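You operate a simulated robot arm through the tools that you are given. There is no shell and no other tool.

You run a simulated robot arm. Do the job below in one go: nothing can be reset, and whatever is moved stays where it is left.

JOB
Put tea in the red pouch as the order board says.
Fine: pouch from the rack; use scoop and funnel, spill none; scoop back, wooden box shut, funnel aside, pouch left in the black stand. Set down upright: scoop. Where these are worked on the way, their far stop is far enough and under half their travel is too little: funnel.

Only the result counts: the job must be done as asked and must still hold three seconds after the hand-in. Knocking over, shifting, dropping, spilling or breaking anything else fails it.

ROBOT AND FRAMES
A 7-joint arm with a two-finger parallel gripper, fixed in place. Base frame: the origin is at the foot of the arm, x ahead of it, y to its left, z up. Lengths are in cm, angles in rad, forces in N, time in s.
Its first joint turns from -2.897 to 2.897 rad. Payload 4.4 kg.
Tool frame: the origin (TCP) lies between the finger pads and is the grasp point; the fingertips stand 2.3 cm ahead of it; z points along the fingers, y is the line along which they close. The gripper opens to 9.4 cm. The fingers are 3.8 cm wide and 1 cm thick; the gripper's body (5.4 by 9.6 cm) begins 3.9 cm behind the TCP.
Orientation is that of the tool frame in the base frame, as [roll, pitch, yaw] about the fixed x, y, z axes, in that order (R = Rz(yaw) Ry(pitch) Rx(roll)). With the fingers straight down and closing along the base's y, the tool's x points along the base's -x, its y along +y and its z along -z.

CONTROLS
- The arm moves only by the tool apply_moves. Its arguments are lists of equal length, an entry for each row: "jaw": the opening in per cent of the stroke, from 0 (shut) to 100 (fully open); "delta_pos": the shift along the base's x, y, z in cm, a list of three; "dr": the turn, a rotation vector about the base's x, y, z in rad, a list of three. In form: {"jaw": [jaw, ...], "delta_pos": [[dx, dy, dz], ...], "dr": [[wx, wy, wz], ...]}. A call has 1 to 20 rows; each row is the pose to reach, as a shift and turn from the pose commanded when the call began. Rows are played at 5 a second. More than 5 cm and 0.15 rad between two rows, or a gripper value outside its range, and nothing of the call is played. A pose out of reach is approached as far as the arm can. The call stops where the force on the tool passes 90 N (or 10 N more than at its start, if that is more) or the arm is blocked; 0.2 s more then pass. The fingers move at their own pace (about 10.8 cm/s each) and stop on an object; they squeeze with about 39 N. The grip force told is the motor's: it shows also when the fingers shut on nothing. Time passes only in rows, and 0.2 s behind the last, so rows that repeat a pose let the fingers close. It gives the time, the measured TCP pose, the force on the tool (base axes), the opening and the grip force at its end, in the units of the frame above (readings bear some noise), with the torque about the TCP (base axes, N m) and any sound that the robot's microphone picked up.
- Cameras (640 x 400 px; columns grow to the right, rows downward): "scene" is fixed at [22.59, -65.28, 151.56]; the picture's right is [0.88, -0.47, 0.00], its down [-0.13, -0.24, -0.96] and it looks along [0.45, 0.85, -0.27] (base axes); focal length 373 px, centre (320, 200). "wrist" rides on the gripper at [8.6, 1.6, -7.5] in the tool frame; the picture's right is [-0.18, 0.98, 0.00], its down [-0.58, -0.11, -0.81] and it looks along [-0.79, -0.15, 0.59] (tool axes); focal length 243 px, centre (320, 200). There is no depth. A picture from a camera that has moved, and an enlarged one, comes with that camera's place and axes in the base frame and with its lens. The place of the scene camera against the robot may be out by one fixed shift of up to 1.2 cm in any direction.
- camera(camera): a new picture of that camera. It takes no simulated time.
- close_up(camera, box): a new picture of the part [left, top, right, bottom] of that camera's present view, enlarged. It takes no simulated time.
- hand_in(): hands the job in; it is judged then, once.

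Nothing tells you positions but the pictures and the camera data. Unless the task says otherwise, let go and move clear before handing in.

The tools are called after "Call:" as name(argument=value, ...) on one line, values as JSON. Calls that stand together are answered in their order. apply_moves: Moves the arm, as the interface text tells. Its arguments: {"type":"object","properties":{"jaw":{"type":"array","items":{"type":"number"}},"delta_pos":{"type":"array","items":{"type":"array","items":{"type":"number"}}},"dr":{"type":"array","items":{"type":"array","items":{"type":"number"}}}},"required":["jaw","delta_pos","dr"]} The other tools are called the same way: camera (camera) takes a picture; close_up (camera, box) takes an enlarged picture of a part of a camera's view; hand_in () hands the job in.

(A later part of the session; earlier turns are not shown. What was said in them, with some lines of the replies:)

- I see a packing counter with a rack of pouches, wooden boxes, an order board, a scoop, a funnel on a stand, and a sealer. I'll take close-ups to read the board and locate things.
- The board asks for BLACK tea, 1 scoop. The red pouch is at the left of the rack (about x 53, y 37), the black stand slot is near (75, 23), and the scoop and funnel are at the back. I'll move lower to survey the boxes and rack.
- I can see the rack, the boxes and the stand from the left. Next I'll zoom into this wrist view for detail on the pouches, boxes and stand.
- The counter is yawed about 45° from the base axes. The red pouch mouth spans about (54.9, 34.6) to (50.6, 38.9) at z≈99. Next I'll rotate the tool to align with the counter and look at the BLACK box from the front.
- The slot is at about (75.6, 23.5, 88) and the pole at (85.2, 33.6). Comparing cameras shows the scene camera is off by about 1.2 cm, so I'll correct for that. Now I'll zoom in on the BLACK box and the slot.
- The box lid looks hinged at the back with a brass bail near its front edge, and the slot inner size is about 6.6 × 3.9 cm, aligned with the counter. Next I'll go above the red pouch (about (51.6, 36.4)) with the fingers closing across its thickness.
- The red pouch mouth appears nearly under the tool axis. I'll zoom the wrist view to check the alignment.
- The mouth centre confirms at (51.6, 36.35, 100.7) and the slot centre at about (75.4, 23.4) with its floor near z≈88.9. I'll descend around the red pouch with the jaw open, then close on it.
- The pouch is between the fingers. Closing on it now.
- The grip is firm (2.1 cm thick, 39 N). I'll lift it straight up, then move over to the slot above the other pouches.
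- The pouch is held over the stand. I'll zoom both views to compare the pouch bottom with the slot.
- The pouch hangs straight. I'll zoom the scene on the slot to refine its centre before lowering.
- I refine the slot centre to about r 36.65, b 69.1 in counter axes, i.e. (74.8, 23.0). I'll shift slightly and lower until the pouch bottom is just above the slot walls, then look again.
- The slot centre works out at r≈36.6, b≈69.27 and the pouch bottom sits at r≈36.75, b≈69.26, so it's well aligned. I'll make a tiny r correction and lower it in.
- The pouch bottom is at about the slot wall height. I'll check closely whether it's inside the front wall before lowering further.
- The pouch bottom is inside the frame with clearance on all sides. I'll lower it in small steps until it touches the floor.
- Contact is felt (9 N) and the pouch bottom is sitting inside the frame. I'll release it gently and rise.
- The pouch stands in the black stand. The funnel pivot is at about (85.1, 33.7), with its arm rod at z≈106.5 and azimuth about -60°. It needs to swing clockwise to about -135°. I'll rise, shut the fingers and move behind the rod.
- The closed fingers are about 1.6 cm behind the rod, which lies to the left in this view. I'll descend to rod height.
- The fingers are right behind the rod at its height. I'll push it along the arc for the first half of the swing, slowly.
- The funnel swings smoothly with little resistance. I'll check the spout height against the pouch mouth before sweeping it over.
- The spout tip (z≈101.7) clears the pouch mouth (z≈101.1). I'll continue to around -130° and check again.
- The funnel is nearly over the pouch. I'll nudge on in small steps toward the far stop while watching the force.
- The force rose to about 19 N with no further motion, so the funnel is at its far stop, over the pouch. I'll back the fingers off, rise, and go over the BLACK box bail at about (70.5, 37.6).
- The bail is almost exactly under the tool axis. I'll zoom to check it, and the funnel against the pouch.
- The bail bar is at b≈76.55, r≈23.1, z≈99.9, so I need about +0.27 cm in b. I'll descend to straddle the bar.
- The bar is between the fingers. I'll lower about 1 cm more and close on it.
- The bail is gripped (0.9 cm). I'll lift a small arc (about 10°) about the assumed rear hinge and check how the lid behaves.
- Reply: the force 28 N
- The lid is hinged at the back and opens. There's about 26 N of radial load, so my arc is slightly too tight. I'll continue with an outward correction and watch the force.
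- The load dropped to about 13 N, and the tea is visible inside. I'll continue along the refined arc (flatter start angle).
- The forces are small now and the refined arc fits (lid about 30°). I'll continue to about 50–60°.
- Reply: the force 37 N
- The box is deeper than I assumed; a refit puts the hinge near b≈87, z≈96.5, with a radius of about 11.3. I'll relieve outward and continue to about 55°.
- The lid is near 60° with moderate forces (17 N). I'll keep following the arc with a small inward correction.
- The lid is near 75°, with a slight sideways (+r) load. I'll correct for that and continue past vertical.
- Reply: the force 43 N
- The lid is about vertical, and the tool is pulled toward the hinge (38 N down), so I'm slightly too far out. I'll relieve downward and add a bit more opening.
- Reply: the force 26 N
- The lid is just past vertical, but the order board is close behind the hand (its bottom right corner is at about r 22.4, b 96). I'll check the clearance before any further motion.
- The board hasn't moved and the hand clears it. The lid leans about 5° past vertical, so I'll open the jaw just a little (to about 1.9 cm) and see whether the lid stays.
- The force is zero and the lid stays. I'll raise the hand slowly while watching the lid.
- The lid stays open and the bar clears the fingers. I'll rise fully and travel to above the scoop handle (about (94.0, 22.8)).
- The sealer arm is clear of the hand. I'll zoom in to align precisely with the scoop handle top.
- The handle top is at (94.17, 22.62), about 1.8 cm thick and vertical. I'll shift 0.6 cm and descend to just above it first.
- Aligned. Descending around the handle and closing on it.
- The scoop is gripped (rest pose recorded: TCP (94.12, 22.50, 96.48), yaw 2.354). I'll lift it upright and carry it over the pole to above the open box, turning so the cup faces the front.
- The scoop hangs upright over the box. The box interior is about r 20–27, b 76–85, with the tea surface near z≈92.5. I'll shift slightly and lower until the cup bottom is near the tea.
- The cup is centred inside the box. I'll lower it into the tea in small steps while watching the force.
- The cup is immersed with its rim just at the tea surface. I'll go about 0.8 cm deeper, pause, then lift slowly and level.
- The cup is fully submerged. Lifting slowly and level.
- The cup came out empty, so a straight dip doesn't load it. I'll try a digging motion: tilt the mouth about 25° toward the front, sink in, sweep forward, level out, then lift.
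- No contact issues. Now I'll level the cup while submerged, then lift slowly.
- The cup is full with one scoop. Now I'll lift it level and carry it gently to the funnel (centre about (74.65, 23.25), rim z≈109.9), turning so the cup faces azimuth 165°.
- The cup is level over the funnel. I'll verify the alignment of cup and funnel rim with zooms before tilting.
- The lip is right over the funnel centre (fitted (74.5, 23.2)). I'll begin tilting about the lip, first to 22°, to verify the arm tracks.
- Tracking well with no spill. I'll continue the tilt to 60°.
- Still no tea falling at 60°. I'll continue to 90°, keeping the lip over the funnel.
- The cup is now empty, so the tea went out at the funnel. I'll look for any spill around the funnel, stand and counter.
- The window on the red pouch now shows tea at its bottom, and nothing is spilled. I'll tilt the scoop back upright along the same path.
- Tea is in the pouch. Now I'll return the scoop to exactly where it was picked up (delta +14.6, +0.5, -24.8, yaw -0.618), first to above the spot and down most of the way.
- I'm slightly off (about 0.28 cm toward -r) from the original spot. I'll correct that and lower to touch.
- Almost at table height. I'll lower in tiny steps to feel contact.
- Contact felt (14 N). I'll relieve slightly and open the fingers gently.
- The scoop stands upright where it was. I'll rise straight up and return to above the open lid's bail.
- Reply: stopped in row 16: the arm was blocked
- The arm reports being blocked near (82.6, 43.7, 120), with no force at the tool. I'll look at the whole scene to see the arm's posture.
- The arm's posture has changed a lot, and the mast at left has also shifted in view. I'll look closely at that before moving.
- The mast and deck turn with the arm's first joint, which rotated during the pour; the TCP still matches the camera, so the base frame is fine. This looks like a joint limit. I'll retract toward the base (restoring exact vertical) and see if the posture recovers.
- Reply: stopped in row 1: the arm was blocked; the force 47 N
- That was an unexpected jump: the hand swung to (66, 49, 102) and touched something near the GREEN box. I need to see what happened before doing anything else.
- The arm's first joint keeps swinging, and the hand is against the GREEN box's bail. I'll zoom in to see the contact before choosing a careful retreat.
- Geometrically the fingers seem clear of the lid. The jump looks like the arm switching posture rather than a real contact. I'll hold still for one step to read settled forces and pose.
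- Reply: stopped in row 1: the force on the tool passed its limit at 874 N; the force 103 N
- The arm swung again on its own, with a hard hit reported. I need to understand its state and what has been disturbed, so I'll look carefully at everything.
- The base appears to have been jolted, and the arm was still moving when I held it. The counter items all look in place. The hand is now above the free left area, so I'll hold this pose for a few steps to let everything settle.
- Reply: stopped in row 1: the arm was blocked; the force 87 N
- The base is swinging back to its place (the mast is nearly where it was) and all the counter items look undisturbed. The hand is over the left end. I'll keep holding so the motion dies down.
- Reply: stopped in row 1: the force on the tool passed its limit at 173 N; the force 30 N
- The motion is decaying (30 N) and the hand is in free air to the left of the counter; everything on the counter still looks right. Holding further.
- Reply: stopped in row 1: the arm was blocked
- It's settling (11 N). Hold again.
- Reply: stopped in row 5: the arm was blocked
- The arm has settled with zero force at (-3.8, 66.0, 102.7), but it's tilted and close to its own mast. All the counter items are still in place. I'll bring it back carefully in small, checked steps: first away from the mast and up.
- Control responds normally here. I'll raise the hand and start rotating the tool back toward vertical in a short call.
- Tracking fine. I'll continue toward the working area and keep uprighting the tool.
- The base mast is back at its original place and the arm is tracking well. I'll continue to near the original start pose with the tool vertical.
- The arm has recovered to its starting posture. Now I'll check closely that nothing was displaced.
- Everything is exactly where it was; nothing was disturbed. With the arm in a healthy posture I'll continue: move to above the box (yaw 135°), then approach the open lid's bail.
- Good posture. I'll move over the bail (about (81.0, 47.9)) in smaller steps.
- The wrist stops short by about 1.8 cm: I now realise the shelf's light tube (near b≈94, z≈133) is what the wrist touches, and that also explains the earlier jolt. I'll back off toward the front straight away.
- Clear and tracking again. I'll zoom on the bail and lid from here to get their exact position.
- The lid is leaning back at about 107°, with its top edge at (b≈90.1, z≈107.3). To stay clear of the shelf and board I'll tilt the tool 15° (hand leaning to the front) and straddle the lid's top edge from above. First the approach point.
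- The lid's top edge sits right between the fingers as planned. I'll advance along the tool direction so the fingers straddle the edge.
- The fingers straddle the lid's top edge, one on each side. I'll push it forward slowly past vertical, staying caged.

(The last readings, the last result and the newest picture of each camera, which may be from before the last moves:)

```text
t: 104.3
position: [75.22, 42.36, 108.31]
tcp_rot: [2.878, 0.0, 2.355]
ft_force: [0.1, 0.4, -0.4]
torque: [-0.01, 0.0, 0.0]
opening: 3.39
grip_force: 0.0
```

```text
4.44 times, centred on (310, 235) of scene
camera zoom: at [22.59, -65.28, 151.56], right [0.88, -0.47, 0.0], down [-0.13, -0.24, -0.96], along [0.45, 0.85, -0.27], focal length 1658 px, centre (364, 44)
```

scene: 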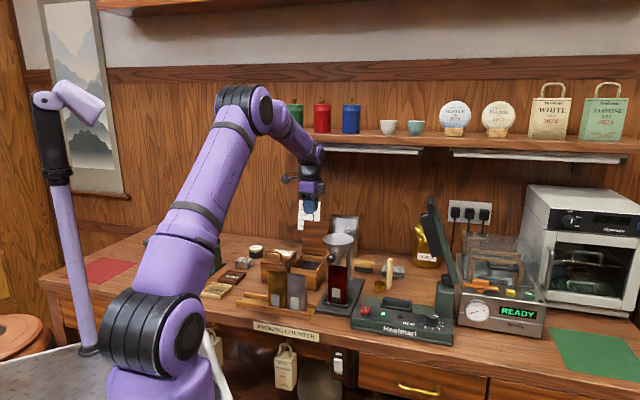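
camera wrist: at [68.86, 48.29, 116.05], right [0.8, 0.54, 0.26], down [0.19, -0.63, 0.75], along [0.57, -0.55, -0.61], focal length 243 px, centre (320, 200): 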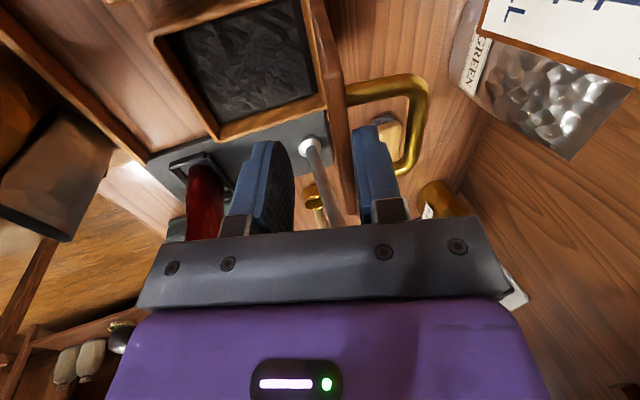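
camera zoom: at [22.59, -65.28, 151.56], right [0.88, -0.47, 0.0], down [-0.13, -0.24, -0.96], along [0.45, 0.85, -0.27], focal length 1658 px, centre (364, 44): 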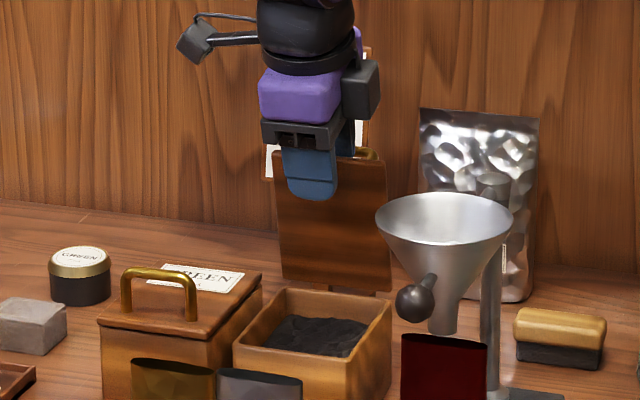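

The lid has come forward to about 83° against the rear finger and stays there. Closing the fingers will bring it to about 75° and pinch its edge in line with the tool.

Call:
apply_moves(jaw=[30, 24, 18, 12, 6, 0, 0], delta_pos=[[0, 0, 0], [0, 0, 0], [0, 0, 0], [0, 0, 0], [0, 0, 0], [0, 0, 0], [0, 0, 0]], dr=[[0, 0, 0], [0, 0, 0], [0, 0, 0], [0, 0, 0], [0, 0, 0], [0, 0, 0], [0, 0, 0]])

Call:
camera(camera="wrist")

Call:
close_up(camera="scene", box=[270, 190, 350, 280])

```text
t: 105.9
position: [75.1, 42.31, 108.36]
tcp_rot: [2.879, -0.002, 2.356]
ft_force: [5.0, 3.7, 0.5]
torque: [0.44, -0.61, 0.12]
opening: 0.75
grip_force: 44.7
```

```text
taken
camera wrist: at [68.89, 48.33, 116.07], right [0.8, 0.54, 0.26], down [0.19, -0.64, 0.75], along [0.57, -0.55, -0.61], focal length 243 px, centre (320, 200)
```

wrist: 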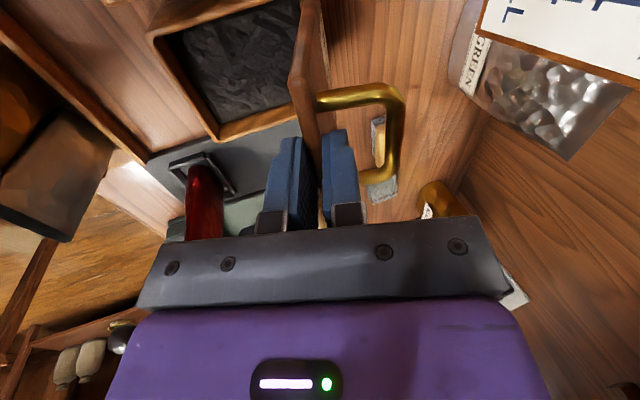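

```text
4.44 times, centred on (310, 235) of scene
camera zoom: at [22.59, -65.28, 151.56], right [0.88, -0.47, 0.0], down [-0.13, -0.24, -0.96], along [0.45, 0.85, -0.27], focal length 1658 px, centre (364, 44)
```

zoom: 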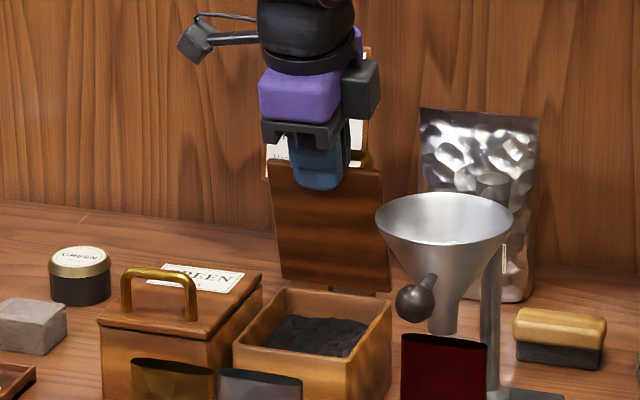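

The lid edge is pinched (0.75 cm thick). I'll loosen slightly so it's just caged, and lower it along the hinge arc while tilting the tool with it.

Call:
apply_moves(jaw=[14, 14, 14, 14, 14, 14], delta_pos=[[0, 0, 0], [-0.37, -0.37, -0.17], [-0.735, -0.735, -0.37], [-1.1, -1.1, -0.58], [-1.45, -1.45, -0.82], [-1.45, -1.45, -0.82]], dr=[[0, 0, 0], [0.031, -0.031, 0], [0.0617, -0.0617, 0], [0.093, -0.093, 0], [0.1234, -0.1234, 0], [0.1234, -0.1234, 0]])

Call:
close_up(camera="scene", box=[270, 190, 350, 280])

Call:
close_up(camera="wrist", box=[200, 0, 420, 240])

```text
t: 107.3
position: [73.61, 40.83, 107.57]
tcp_rot: [2.702, 0.0, 2.357]
ft_force: [-0.7, -0.2, -0.6]
torque: [0.0, 0.0, 0.0]
opening: 1.34
grip_force: 0.0
```

```text
4.44 times, centred on (310, 235) of scene
camera zoom: at [22.59, -65.28, 151.56], right [0.88, -0.47, 0.0], down [-0.13, -0.24, -0.96], along [0.45, 0.85, -0.27], focal length 1658 px, centre (364, 44)
```

zoom: 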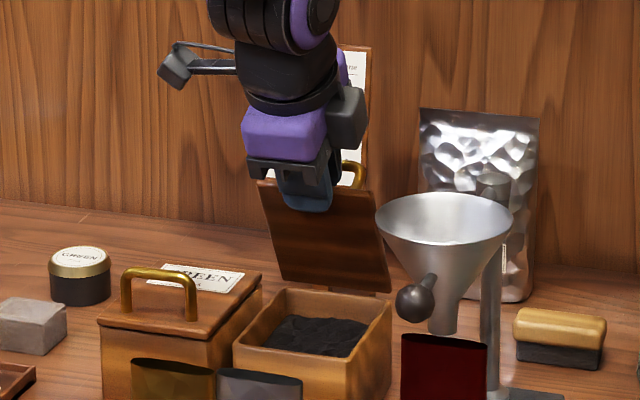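

```text
1.67 times, centred on (310, 120) of wrist
camera zoom: at [66.35, 45.88, 115.04], right [0.76, 0.5, 0.42], down [0.1, -0.72, 0.68], along [0.64, -0.48, -0.6], focal length 404 px, centre (337, 333)
```

zoom: 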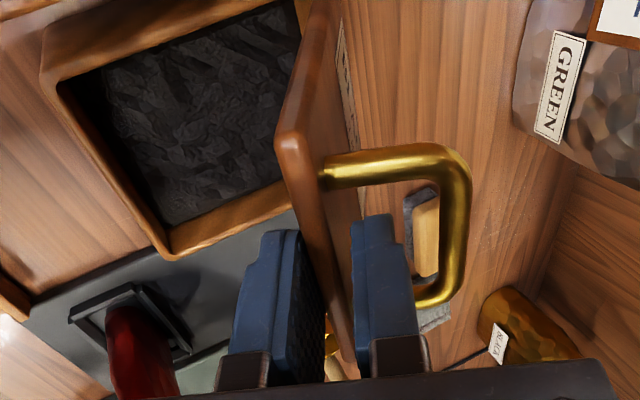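

The lid follows with no load. I'll continue lowering to about 40°.

Call:
apply_moves(jaw=[14, 14, 14, 14, 14, 14], delta_pos=[[-0.68, -0.68, -0.55], [-1.33, -1.33, -1.17], [-1.94, -1.94, -1.87], [-2.5, -2.5, -2.65], [-3.0, -3.0, -3.49], [-3.0, -3.0, -3.49]], dr=[[0.0617, -0.0617, 0], [0.1234, -0.1234, 0], [0.185, -0.185, 0], [0.2468, -0.2468, 0], [0.3085, -0.3085, 0], [0.3085, -0.3085, 0]])

Call:
close_up(camera="scene", box=[250, 180, 360, 300])

Call:
camera(camera="wrist")

```text
t: 108.7
position: [70.53, 37.99, 104.07]
tcp_rot: [2.267, -0.001, 2.357]
ft_force: [0.5, -0.2, -0.1]
torque: [0.0, -0.03, -0.01]
opening: 1.32
grip_force: 0.3
```

```text
3.33 times, centred on (305, 240) of scene
camera zoom: at [22.59, -65.28, 151.56], right [0.88, -0.47, 0.0], down [-0.13, -0.24, -0.96], along [0.45, 0.85, -0.27], focal length 1243 px, centre (370, 67)
```

zoom: 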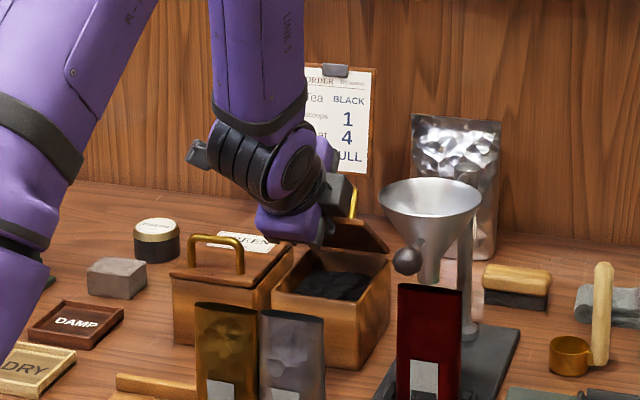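

```text
taken
camera wrist: at [61.25, 40.8, 110.2], right [0.58, 0.31, 0.75], down [-0.08, -0.9, 0.43], along [0.81, -0.31, -0.49], focal length 243 px, centre (320, 200)
```

wrist: 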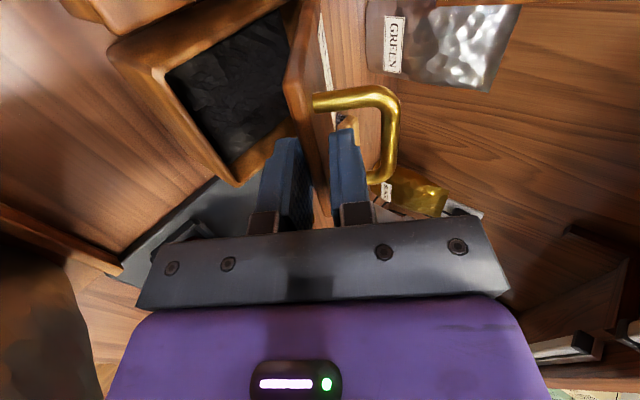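

The lid is at about 40°, still with no load. I'll keep this tilt and lower it further to about 20° with the lid resting in the caged fingers.

Call:
apply_moves(jaw=[14, 14, 14, 14, 14], delta_pos=[[-0.28, -0.28, -0.75], [-0.56, -0.56, -1.57], [-0.83, -0.83, -2.5], [-1.08, -1.08, -3.45], [-1.08, -1.08, -3.45]], dr=[[0, 0, 0], [0, 0, 0], [0, 0, 0], [0, 0, 0], [0, 0, 0]])

Call:
close_up(camera="scene", box=[250, 180, 360, 300])

Call:
camera(camera="wrist")

```text
t: 109.9
position: [69.57, 36.85, 100.55]
tcp_rot: [2.268, -0.003, 2.357]
ft_force: [-0.9, -0.2, 0.3]
torque: [-0.04, -0.04, 0.08]
opening: 1.44
grip_force: 1.8
```

```text
3.33 times, centred on (305, 240) of scene
camera zoom: at [22.59, -65.28, 151.56], right [0.88, -0.47, 0.0], down [-0.13, -0.24, -0.96], along [0.45, 0.85, -0.27], focal length 1243 px, centre (370, 67)
```

zoom: 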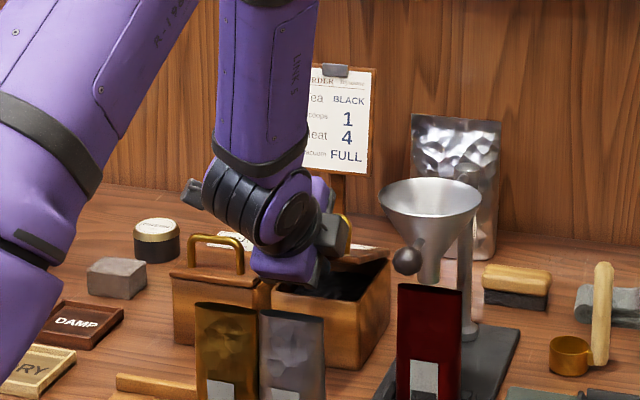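

```text
taken
camera wrist: at [60.23, 39.71, 106.78], right [0.58, 0.32, 0.75], down [-0.07, -0.9, 0.43], along [0.81, -0.31, -0.49], focal length 243 px, centre (320, 200)
```

wrist: 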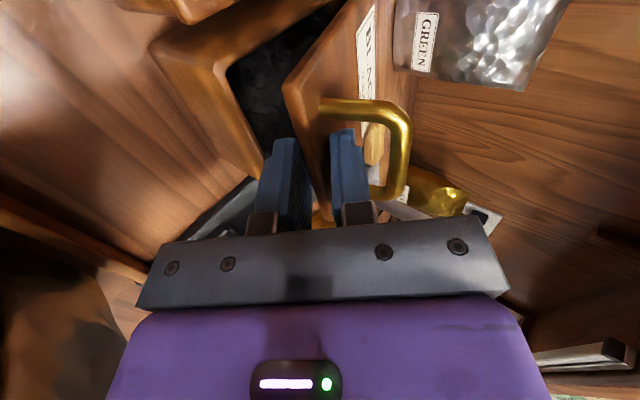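

The lid is at about 20° now. I'll open a touch and withdraw the fingers along their own axis so the lid settles the last bit.

Call:
apply_moves(jaw=[18, 22, 22, 22, 22, 22, 22], delta_pos=[[0, 0, 0], [0, 0, 0], [-0.27, -0.27, 0.32], [-0.54, -0.54, 0.64], [-1.08, -1.08, 1.29], [-1.9, -1.9, 2.25], [-2.7, -2.7, 3.2]], dr=[[0, 0, 0], [0, 0, 0], [0, 0, 0], [0, 0, 0], [0, 0, 0], [0, 0, 0], [0, 0, 0]])

Call:
close_up(camera="scene", box=[250, 180, 360, 300])

Call:
camera(camera="wrist")

```text
t: 111.5
position: [66.77, 34.2, 103.71]
tcp_rot: [2.268, -0.002, 2.359]
ft_force: [-0.2, 0.2, 0.1]
torque: [-0.01, 0.03, 0.01]
opening: 2.09
grip_force: 0.0
```

```text
3.33 times, centred on (305, 240) of scene
camera zoom: at [22.59, -65.28, 151.56], right [0.88, -0.47, 0.0], down [-0.13, -0.24, -0.96], along [0.45, 0.85, -0.27], focal length 1243 px, centre (370, 67)
```

zoom: 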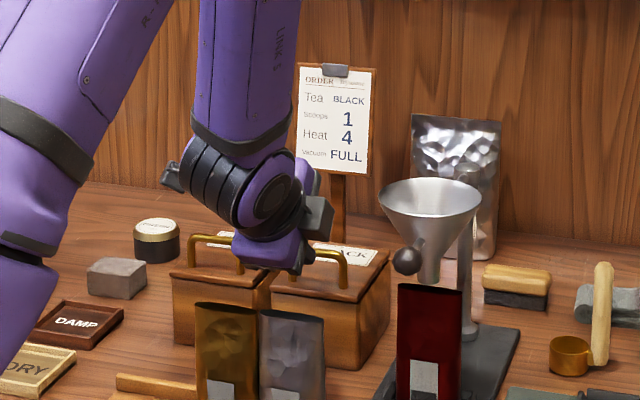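

```text
taken
camera wrist: at [57.43, 37.02, 109.94], right [0.58, 0.32, 0.75], down [-0.07, -0.9, 0.43], along [0.81, -0.31, -0.49], focal length 243 px, centre (320, 200)
```

wrist: 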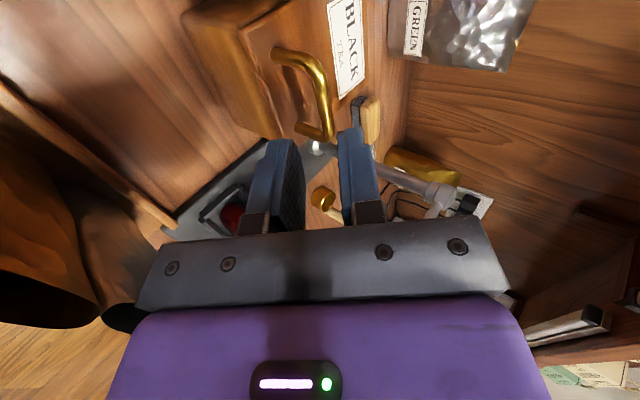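

The BLACK box lid is shut. I'll rise and bring the tool back to vertical.

Call:
apply_moves(jaw=[22, 22, 22, 22, 22, 15, 8, 0, 0, 0], delta_pos=[[-0.3, -0.3, 2], [-0.3, -0.3, 5], [0, 0, 8], [0, 0, 10], [0, 0, 11], [0, 0, 12], [0, 0, 12.5], [0, 0, 13], [0, 0, 13], [0, 0, 13]], dr=[[0, 0, 0], [-0.05, 0.05, 0], [-0.13, 0.13, 0], [-0.22, 0.22, 0], [-0.31, 0.31, 0], [-0.4, 0.4, 0], [-0.49, 0.49, 0], [-0.57, 0.57, 0], [-0.618, 0.618, 0], [-0.618, 0.618, 0]])

Call:
camera(camera="scene")

Call:
close_up(camera="scene", box=[230, 210, 350, 330])

Call:
camera(camera="wrist")

```text
t: 113.7
position: [66.82, 34.12, 116.8]
tcp_rot: [3.141, -0.003, 2.356]
ft_force: [-0.4, 0.8, 0.4]
torque: [-0.01, -0.02, -0.03]
opening: 0.0
grip_force: 39.1
```

```text
taken
```

scene: 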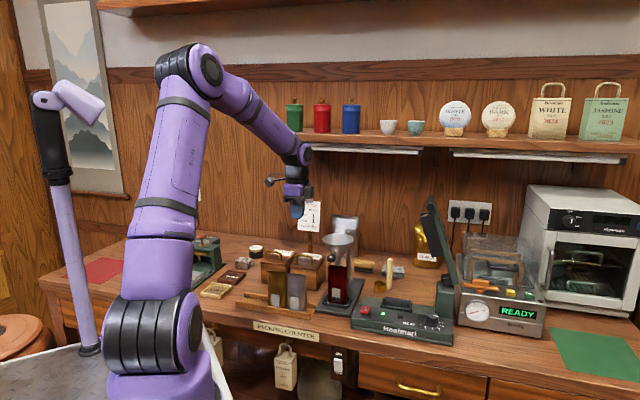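

```text
3.33 times, centred on (290, 270) of scene
camera zoom: at [22.59, -65.28, 151.56], right [0.88, -0.47, 0.0], down [-0.13, -0.24, -0.96], along [0.45, 0.85, -0.27], focal length 1243 px, centre (420, -33)
```

zoom: 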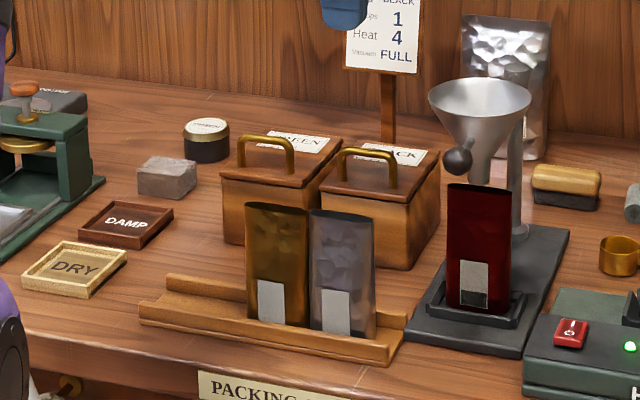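

```text
taken
camera wrist: at [61.94, 41.51, 124.32], right [0.83, 0.56, 0.0], down [0.33, -0.49, 0.81], along [0.45, -0.67, -0.59], focal length 243 px, centre (320, 200)
```

wrist: 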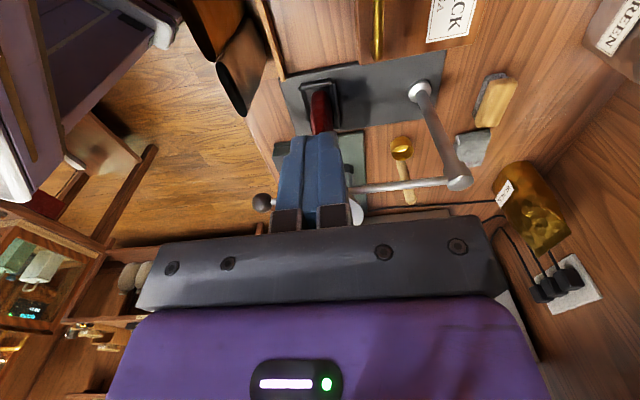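

The lid is fully closed. The last thing is the funnel: swing it back aside. I'll move to the other side of its rod (start (78.1, 31.9)) and descend to rod height with the fingers shut.

Call:
apply_moves(jaw=[0, 0, 0, 0, 0], delta_pos=[[2.5, -0.5, 0], [5.5, -1.1, 0], [8.5, -1.7, 0], [11.28, -2.2, 0], [11.28, -2.2, 0]], dr=[[0, 0, 0], [0, 0, 0], [0, 0, 0], [0, 0, 0], [0, 0, 0]])

Call:
camera(camera="wrist")

Call:
close_up(camera="scene", box=[270, 170, 420, 310])

```text
t: 114.9
position: [77.77, 31.92, 116.69]
tcp_rot: [-3.141, -0.002, 2.354]
ft_force: [-0.5, 0.4, -0.1]
torque: [0.0, -0.02, -0.01]
opening: 0.0
grip_force: 38.8
```

```text
taken
camera wrist: at [72.95, 39.29, 124.29], right [0.83, 0.56, 0.0], down [0.33, -0.49, 0.81], along [0.45, -0.67, -0.59], focal length 243 px, centre (320, 200)
```

wrist: 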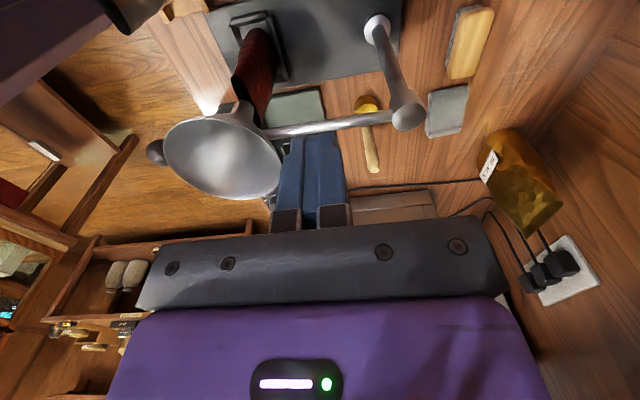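

```text
2.86 times, centred on (345, 240) of scene
camera zoom: at [22.59, -65.28, 151.56], right [0.88, -0.47, 0.0], down [-0.13, -0.24, -0.96], along [0.45, 0.85, -0.27], focal length 1066 px, centre (249, 86)
```

zoom: 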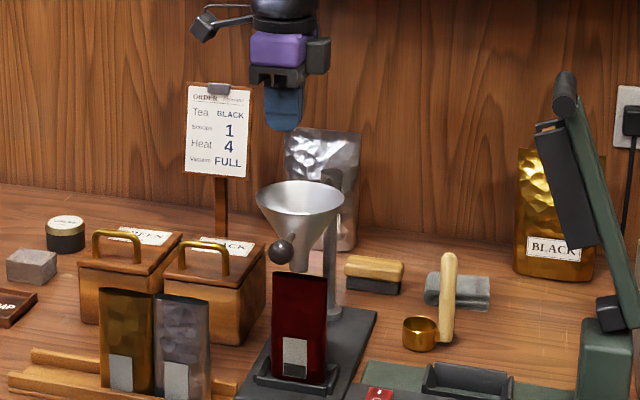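

The fingers are on the -r side of the rod with about 1.7 cm clearance. Descending to rod height.

Call:
apply_moves(jaw=[0, 0, 0, 0, 0], delta_pos=[[0, 0, -3], [0, 0, -6], [0, 0, -8.5], [0, 0, -9.5], [0, 0, -9.5]], dr=[[0, 0, 0], [0, 0, 0], [0, 0, 0], [0, 0, 0], [0, 0, 0]])

Call:
camera(camera="wrist")

Call:
close_up(camera="scene", box=[290, 190, 410, 300])

```text
t: 116.1
position: [78.06, 31.98, 107.4]
tcp_rot: [3.141, -0.002, 2.353]
ft_force: [0.0, 0.5, 1.0]
torque: [0.02, 0.02, -0.04]
opening: 0.0
grip_force: 39.1
```

```text
taken
camera wrist: at [73.29, 39.3, 114.94], right [0.83, 0.56, 0.0], down [0.33, -0.49, 0.81], along [0.45, -0.67, -0.59], focal length 243 px, centre (320, 200)
```

wrist: 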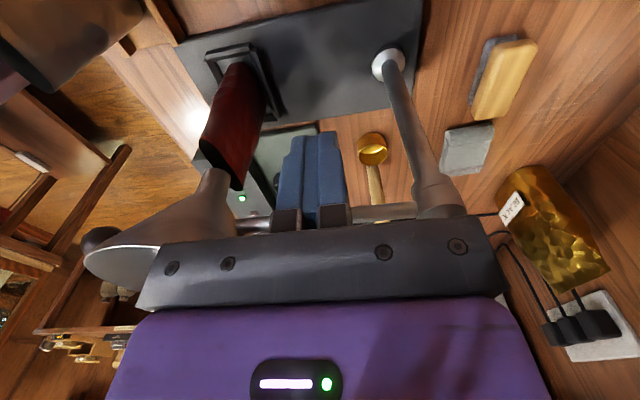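

```text
3.64 times, centred on (350, 245) of scene
camera zoom: at [22.59, -65.28, 151.56], right [0.88, -0.47, 0.0], down [-0.13, -0.24, -0.96], along [0.45, 0.85, -0.27], focal length 1356 px, centre (211, 36)
```

zoom: 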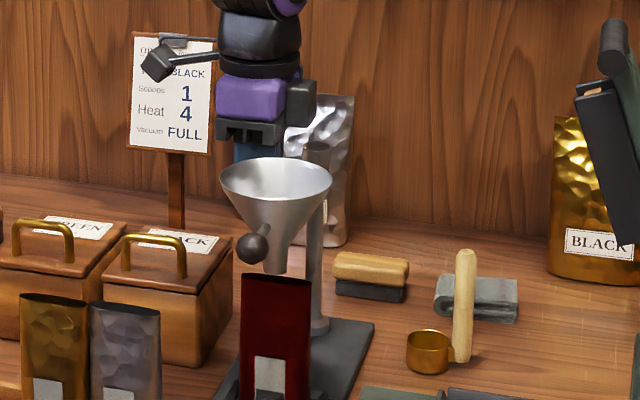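

At rod height. Pushing the funnel back, first half, slowly.

Call:
apply_moves(jaw=[0, 0, 0, 0, 0, 0, 0, 0, 0, 0], delta_pos=[[0.5, -0.5, 0], [0.93, -0.93, 0], [1.15, -1.45, 0], [1.38, -1.9, 0], [1.65, -2.33, 0], [2.0, -2.78, 0], [2.38, -3.19, 0], [2.83, -3.57, 0], [3.32, -3.92, 0], [3.32, -3.92, 0]], dr=[[0, 0, 0], [0, 0, 0], [0, 0, 0], [0, 0, 0], [0, 0, 0], [0, 0, 0], [0, 0, 0], [0, 0, 0], [0, 0, 0], [0, 0, 0]])

Call:
close_up(camera="scene", box=[290, 190, 430, 310])

Call:
camera(camera="wrist")

```text
t: 118.3
position: [81.48, 28.12, 107.26]
tcp_rot: [3.14, -0.003, 2.354]
ft_force: [0.2, -0.3, -0.4]
torque: [0.0, 0.01, 0.0]
opening: 0.0
grip_force: 39.1
```

```text
3.33 times, centred on (360, 250) of scene
camera zoom: at [22.59, -65.28, 151.56], right [0.88, -0.47, 0.0], down [-0.13, -0.24, -0.96], along [0.45, 0.85, -0.27], focal length 1243 px, centre (187, 33)
```

zoom: 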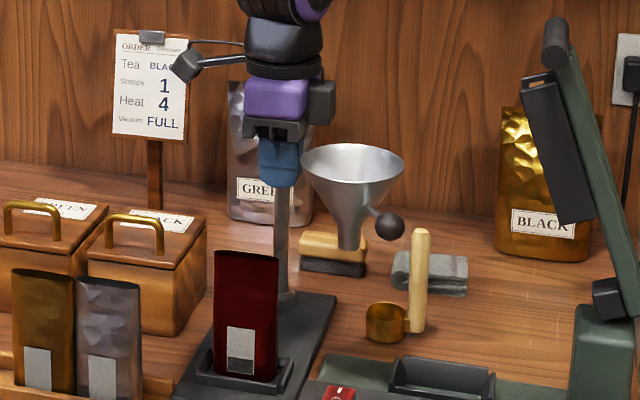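

```text
taken
camera wrist: at [76.59, 35.39, 114.77], right [0.83, 0.56, 0.0], down [0.33, -0.49, 0.81], along [0.45, -0.67, -0.59], focal length 243 px, centre (320, 200)
```

wrist: 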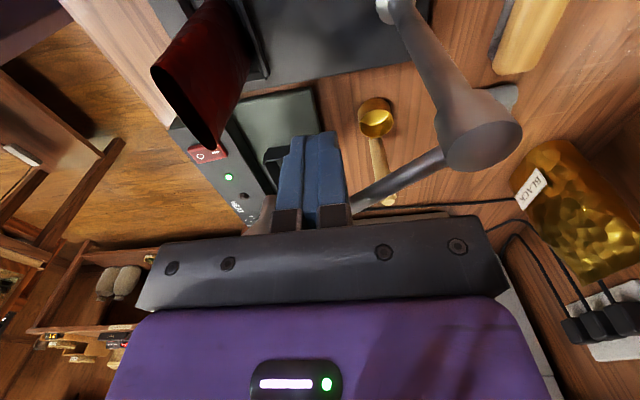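

Swinging well. Continuing to its original parked angle.

Call:
apply_moves(jaw=[0, 0, 0, 0, 0, 0, 0, 0, 0], delta_pos=[[0.55, -0.3, 0], [1.12, -0.56, 0], [1.74, -0.75, 0], [2.38, -0.9, 0], [3.05, -0.95, 0], [3.72, -0.96, 0], [4.1, -0.93, 0], [4.5, -0.88, 0], [4.5, -0.88, 0]], dr=[[0, 0, 0], [0, 0, 0], [0, 0, 0], [0, 0, 0], [0, 0, 0], [0, 0, 0], [0, 0, 0], [0, 0, 0], [0, 0, 0]])

Call:
close_up(camera="scene", box=[300, 190, 460, 350])

Call:
camera(camera="wrist")

```text
t: 120.3
position: [85.85, 27.19, 107.16]
tcp_rot: [3.141, -0.002, 2.354]
ft_force: [-4.9, -1.3, 0.4]
torque: [-0.02, -0.03, -0.07]
opening: 0.03
grip_force: 38.2
```

```text
2.50 times, centred on (380, 270) of scene
camera zoom: at [22.59, -65.28, 151.56], right [0.88, -0.47, 0.0], down [-0.13, -0.24, -0.96], along [0.45, 0.85, -0.27], focal length 932 px, centre (170, 25)
```

zoom: 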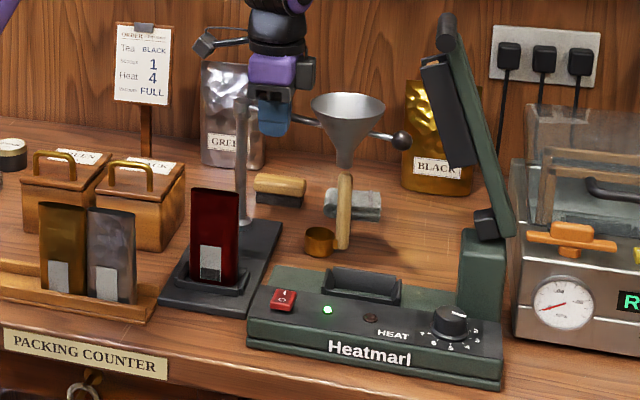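

```text
taken
camera wrist: at [81.09, 34.46, 114.83], right [0.83, 0.56, 0.0], down [0.33, -0.49, 0.81], along [0.45, -0.67, -0.59], focal length 243 px, centre (320, 200)
```

wrist: 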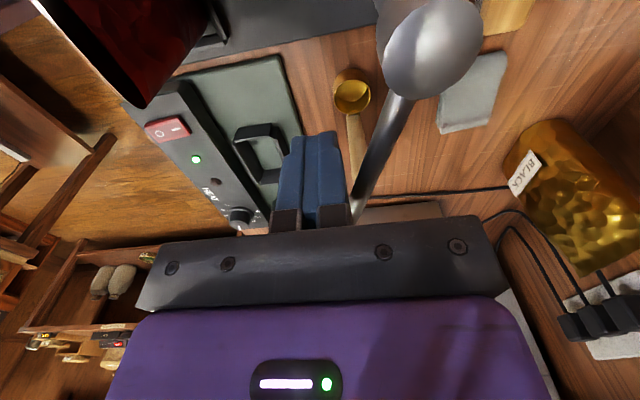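

The funnel is back aside at its original stop. I'll back off from the rod, rise, and retreat to a clear pose near the start.

Call:
apply_moves(jaw=[0, 0, 0, 0, 0, 0, 0, 0, 0, 0, 0, 0], delta_pos=[[-0.7, 0.1, 0], [-1.6, 0.2, 0], [-1.6, 0.2, 3], [-1.6, 0.2, 6.5], [-1.6, 0.2, 10], [-4.5, 0, 12], [-8.5, -0.5, 14], [-12.5, -1, 16], [-16.5, -1, 17], [-20.5, -1, 18], [-24.5, -1, 19], [-24.5, -1, 19]], dr=[[0, 0, 0], [0, 0, 0], [0, 0, 0], [0, 0, 0], [0, 0, 0], [0, 0, 0], [0, 0, 0], [0, 0, 0], [0, 0, 0], [0, 0, 0], [0, 0, 0], [0, 0, 0]])

Call:
camera(camera="scene")

Call:
close_up(camera="scene", box=[180, 180, 340, 340])

Call:
close_up(camera="scene", box=[300, 190, 460, 350])

Call:
close_up(camera="wrist", box=[220, 0, 640, 240])

```text
t: 122.9
position: [61.25, 26.11, 126.23]
tcp_rot: [3.14, -0.001, 2.354]
ft_force: [0.1, -0.2, -0.2]
torque: [-0.03, 0.01, -0.01]
opening: 0.0
grip_force: 39.2
```

```text
taken
```

scene: 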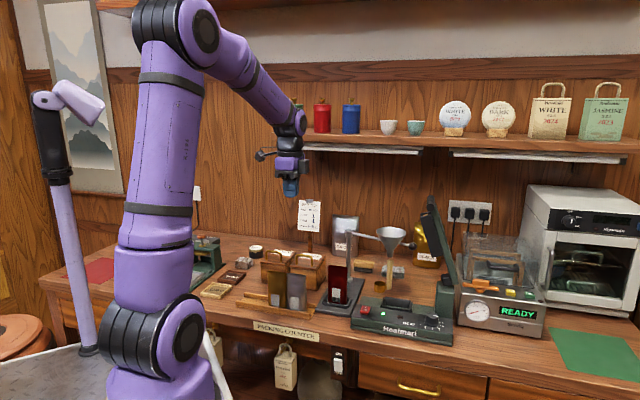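

```text
2.50 times, centred on (260, 260) of scene
camera zoom: at [22.59, -65.28, 151.56], right [0.88, -0.47, 0.0], down [-0.13, -0.24, -0.96], along [0.45, 0.85, -0.27], focal length 932 px, centre (470, 50)
```

zoom: 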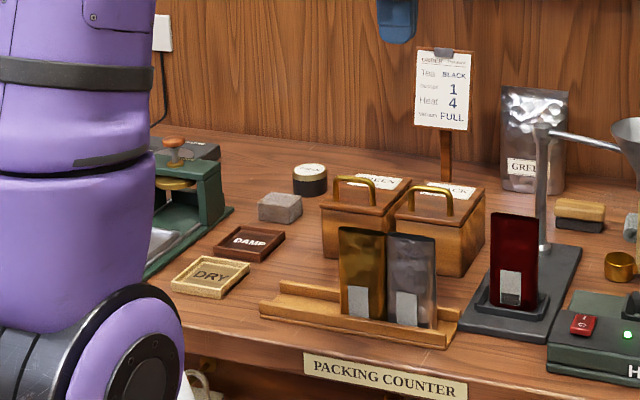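

```text
2.50 times, centred on (380, 270) of scene
camera zoom: at [22.59, -65.28, 151.56], right [0.88, -0.47, 0.0], down [-0.13, -0.24, -0.96], along [0.45, 0.85, -0.27], focal length 932 px, centre (170, 25)
```

zoom: 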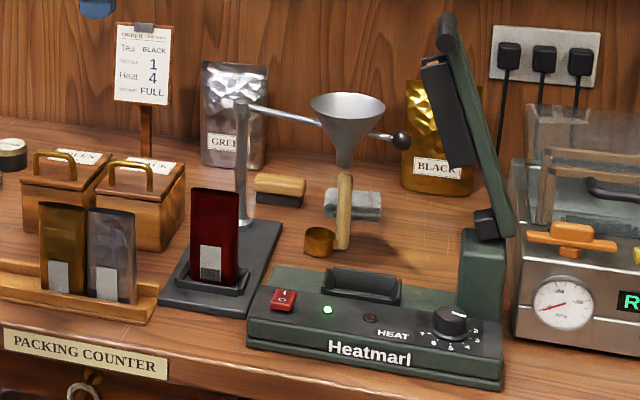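

```text
1.52 times, centred on (430, 120) of wrist
camera zoom: at [56.48, 33.41, 133.79], right [0.83, 0.56, 0.0], down [0.33, -0.49, 0.81], along [0.45, -0.67, -0.59], focal length 370 px, centre (152, 322)
```

zoom: 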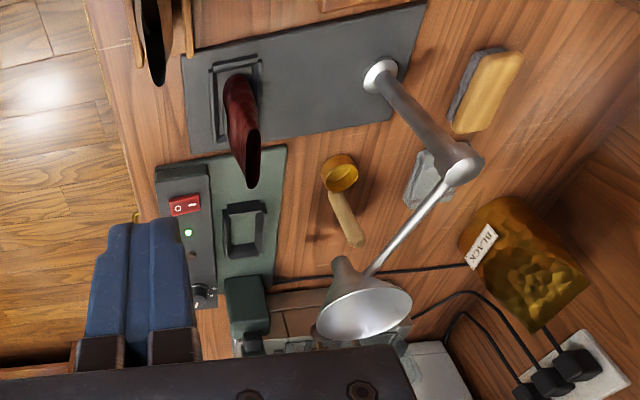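

Everything looks right. One last close check of the scoop, the lid and the pouch before handing in.

Call:
close_up(camera="scene", box=[360, 240, 430, 300])

Call:
close_up(camera="scene", box=[270, 230, 330, 290])

Call:
close_up(camera="scene", box=[310, 255, 380, 325])

```text
6.67 times, centred on (395, 270) of scene
camera zoom: at [22.59, -65.28, 151.56], right [0.88, -0.47, 0.0], down [-0.13, -0.24, -0.96], along [0.45, 0.85, -0.27], focal length 2486 px, centre (-180, -267)
```

zoom: 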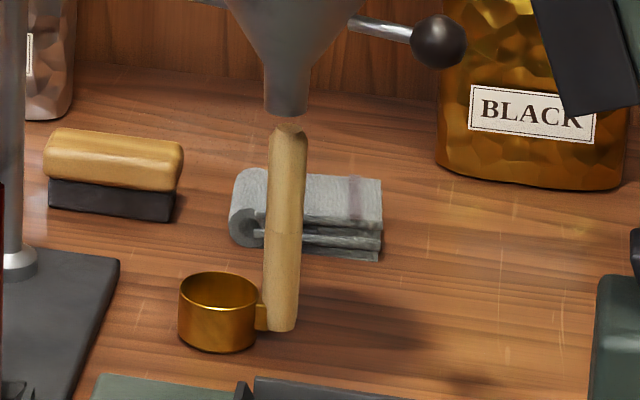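

```text
6.67 times, centred on (300, 260) of scene
camera zoom: at [22.59, -65.28, 151.56], right [0.88, -0.47, 0.0], down [-0.13, -0.24, -0.96], along [0.45, 0.85, -0.27], focal length 2486 px, centre (453, -200)
```

zoom: 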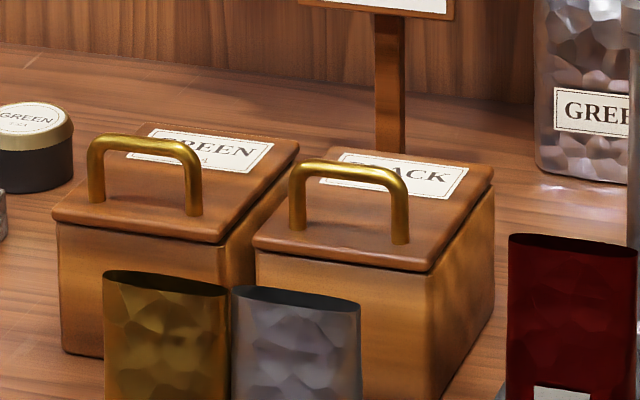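

```text
5.71 times, centred on (345, 290) of scene
camera zoom: at [22.59, -65.28, 151.56], right [0.88, -0.47, 0.0], down [-0.13, -0.24, -0.96], along [0.45, 0.85, -0.27], focal length 2131 px, centre (177, -314)
```

zoom: 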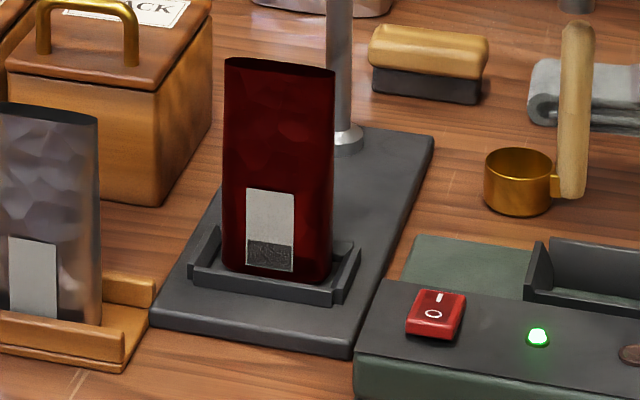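

The red pouch stands in the black stand with one scoop of black tea showing in its window. The box is shut, the scoop is upright in its place, the funnel is aside and the arm is clear, so I'm handing in.

Call:
hand_in()

```text
The job is handed in.
```

The red pouch now holds one scoop of black tea and is standing in the black stand. I've handed the job in, but no verdict has come back.

- **Pouch:** taken from the rack, and the tea shows in its window. I saw no spill around the funnel, stand or counter.
- **Scoop:** upright within about 0.3 cm of where it stood.
- **Wooden box:** the BLACK lid is fully shut.
- **Funnel:** swung to its far stop for the pour, then back aside to where it was parked.

**Collision:** on the way to close the lid, the arm appears to have hit the light tube under the shelf. The arm and its cart swung hard, with one force reading of 874 N. It came to rest, and close-up pictures afterwards showed everything on the counter and shelf where it had been. I can't rule out a shift too small to see.

After that I kept the hand tilted away from the shelf and lowered the lid slowly.
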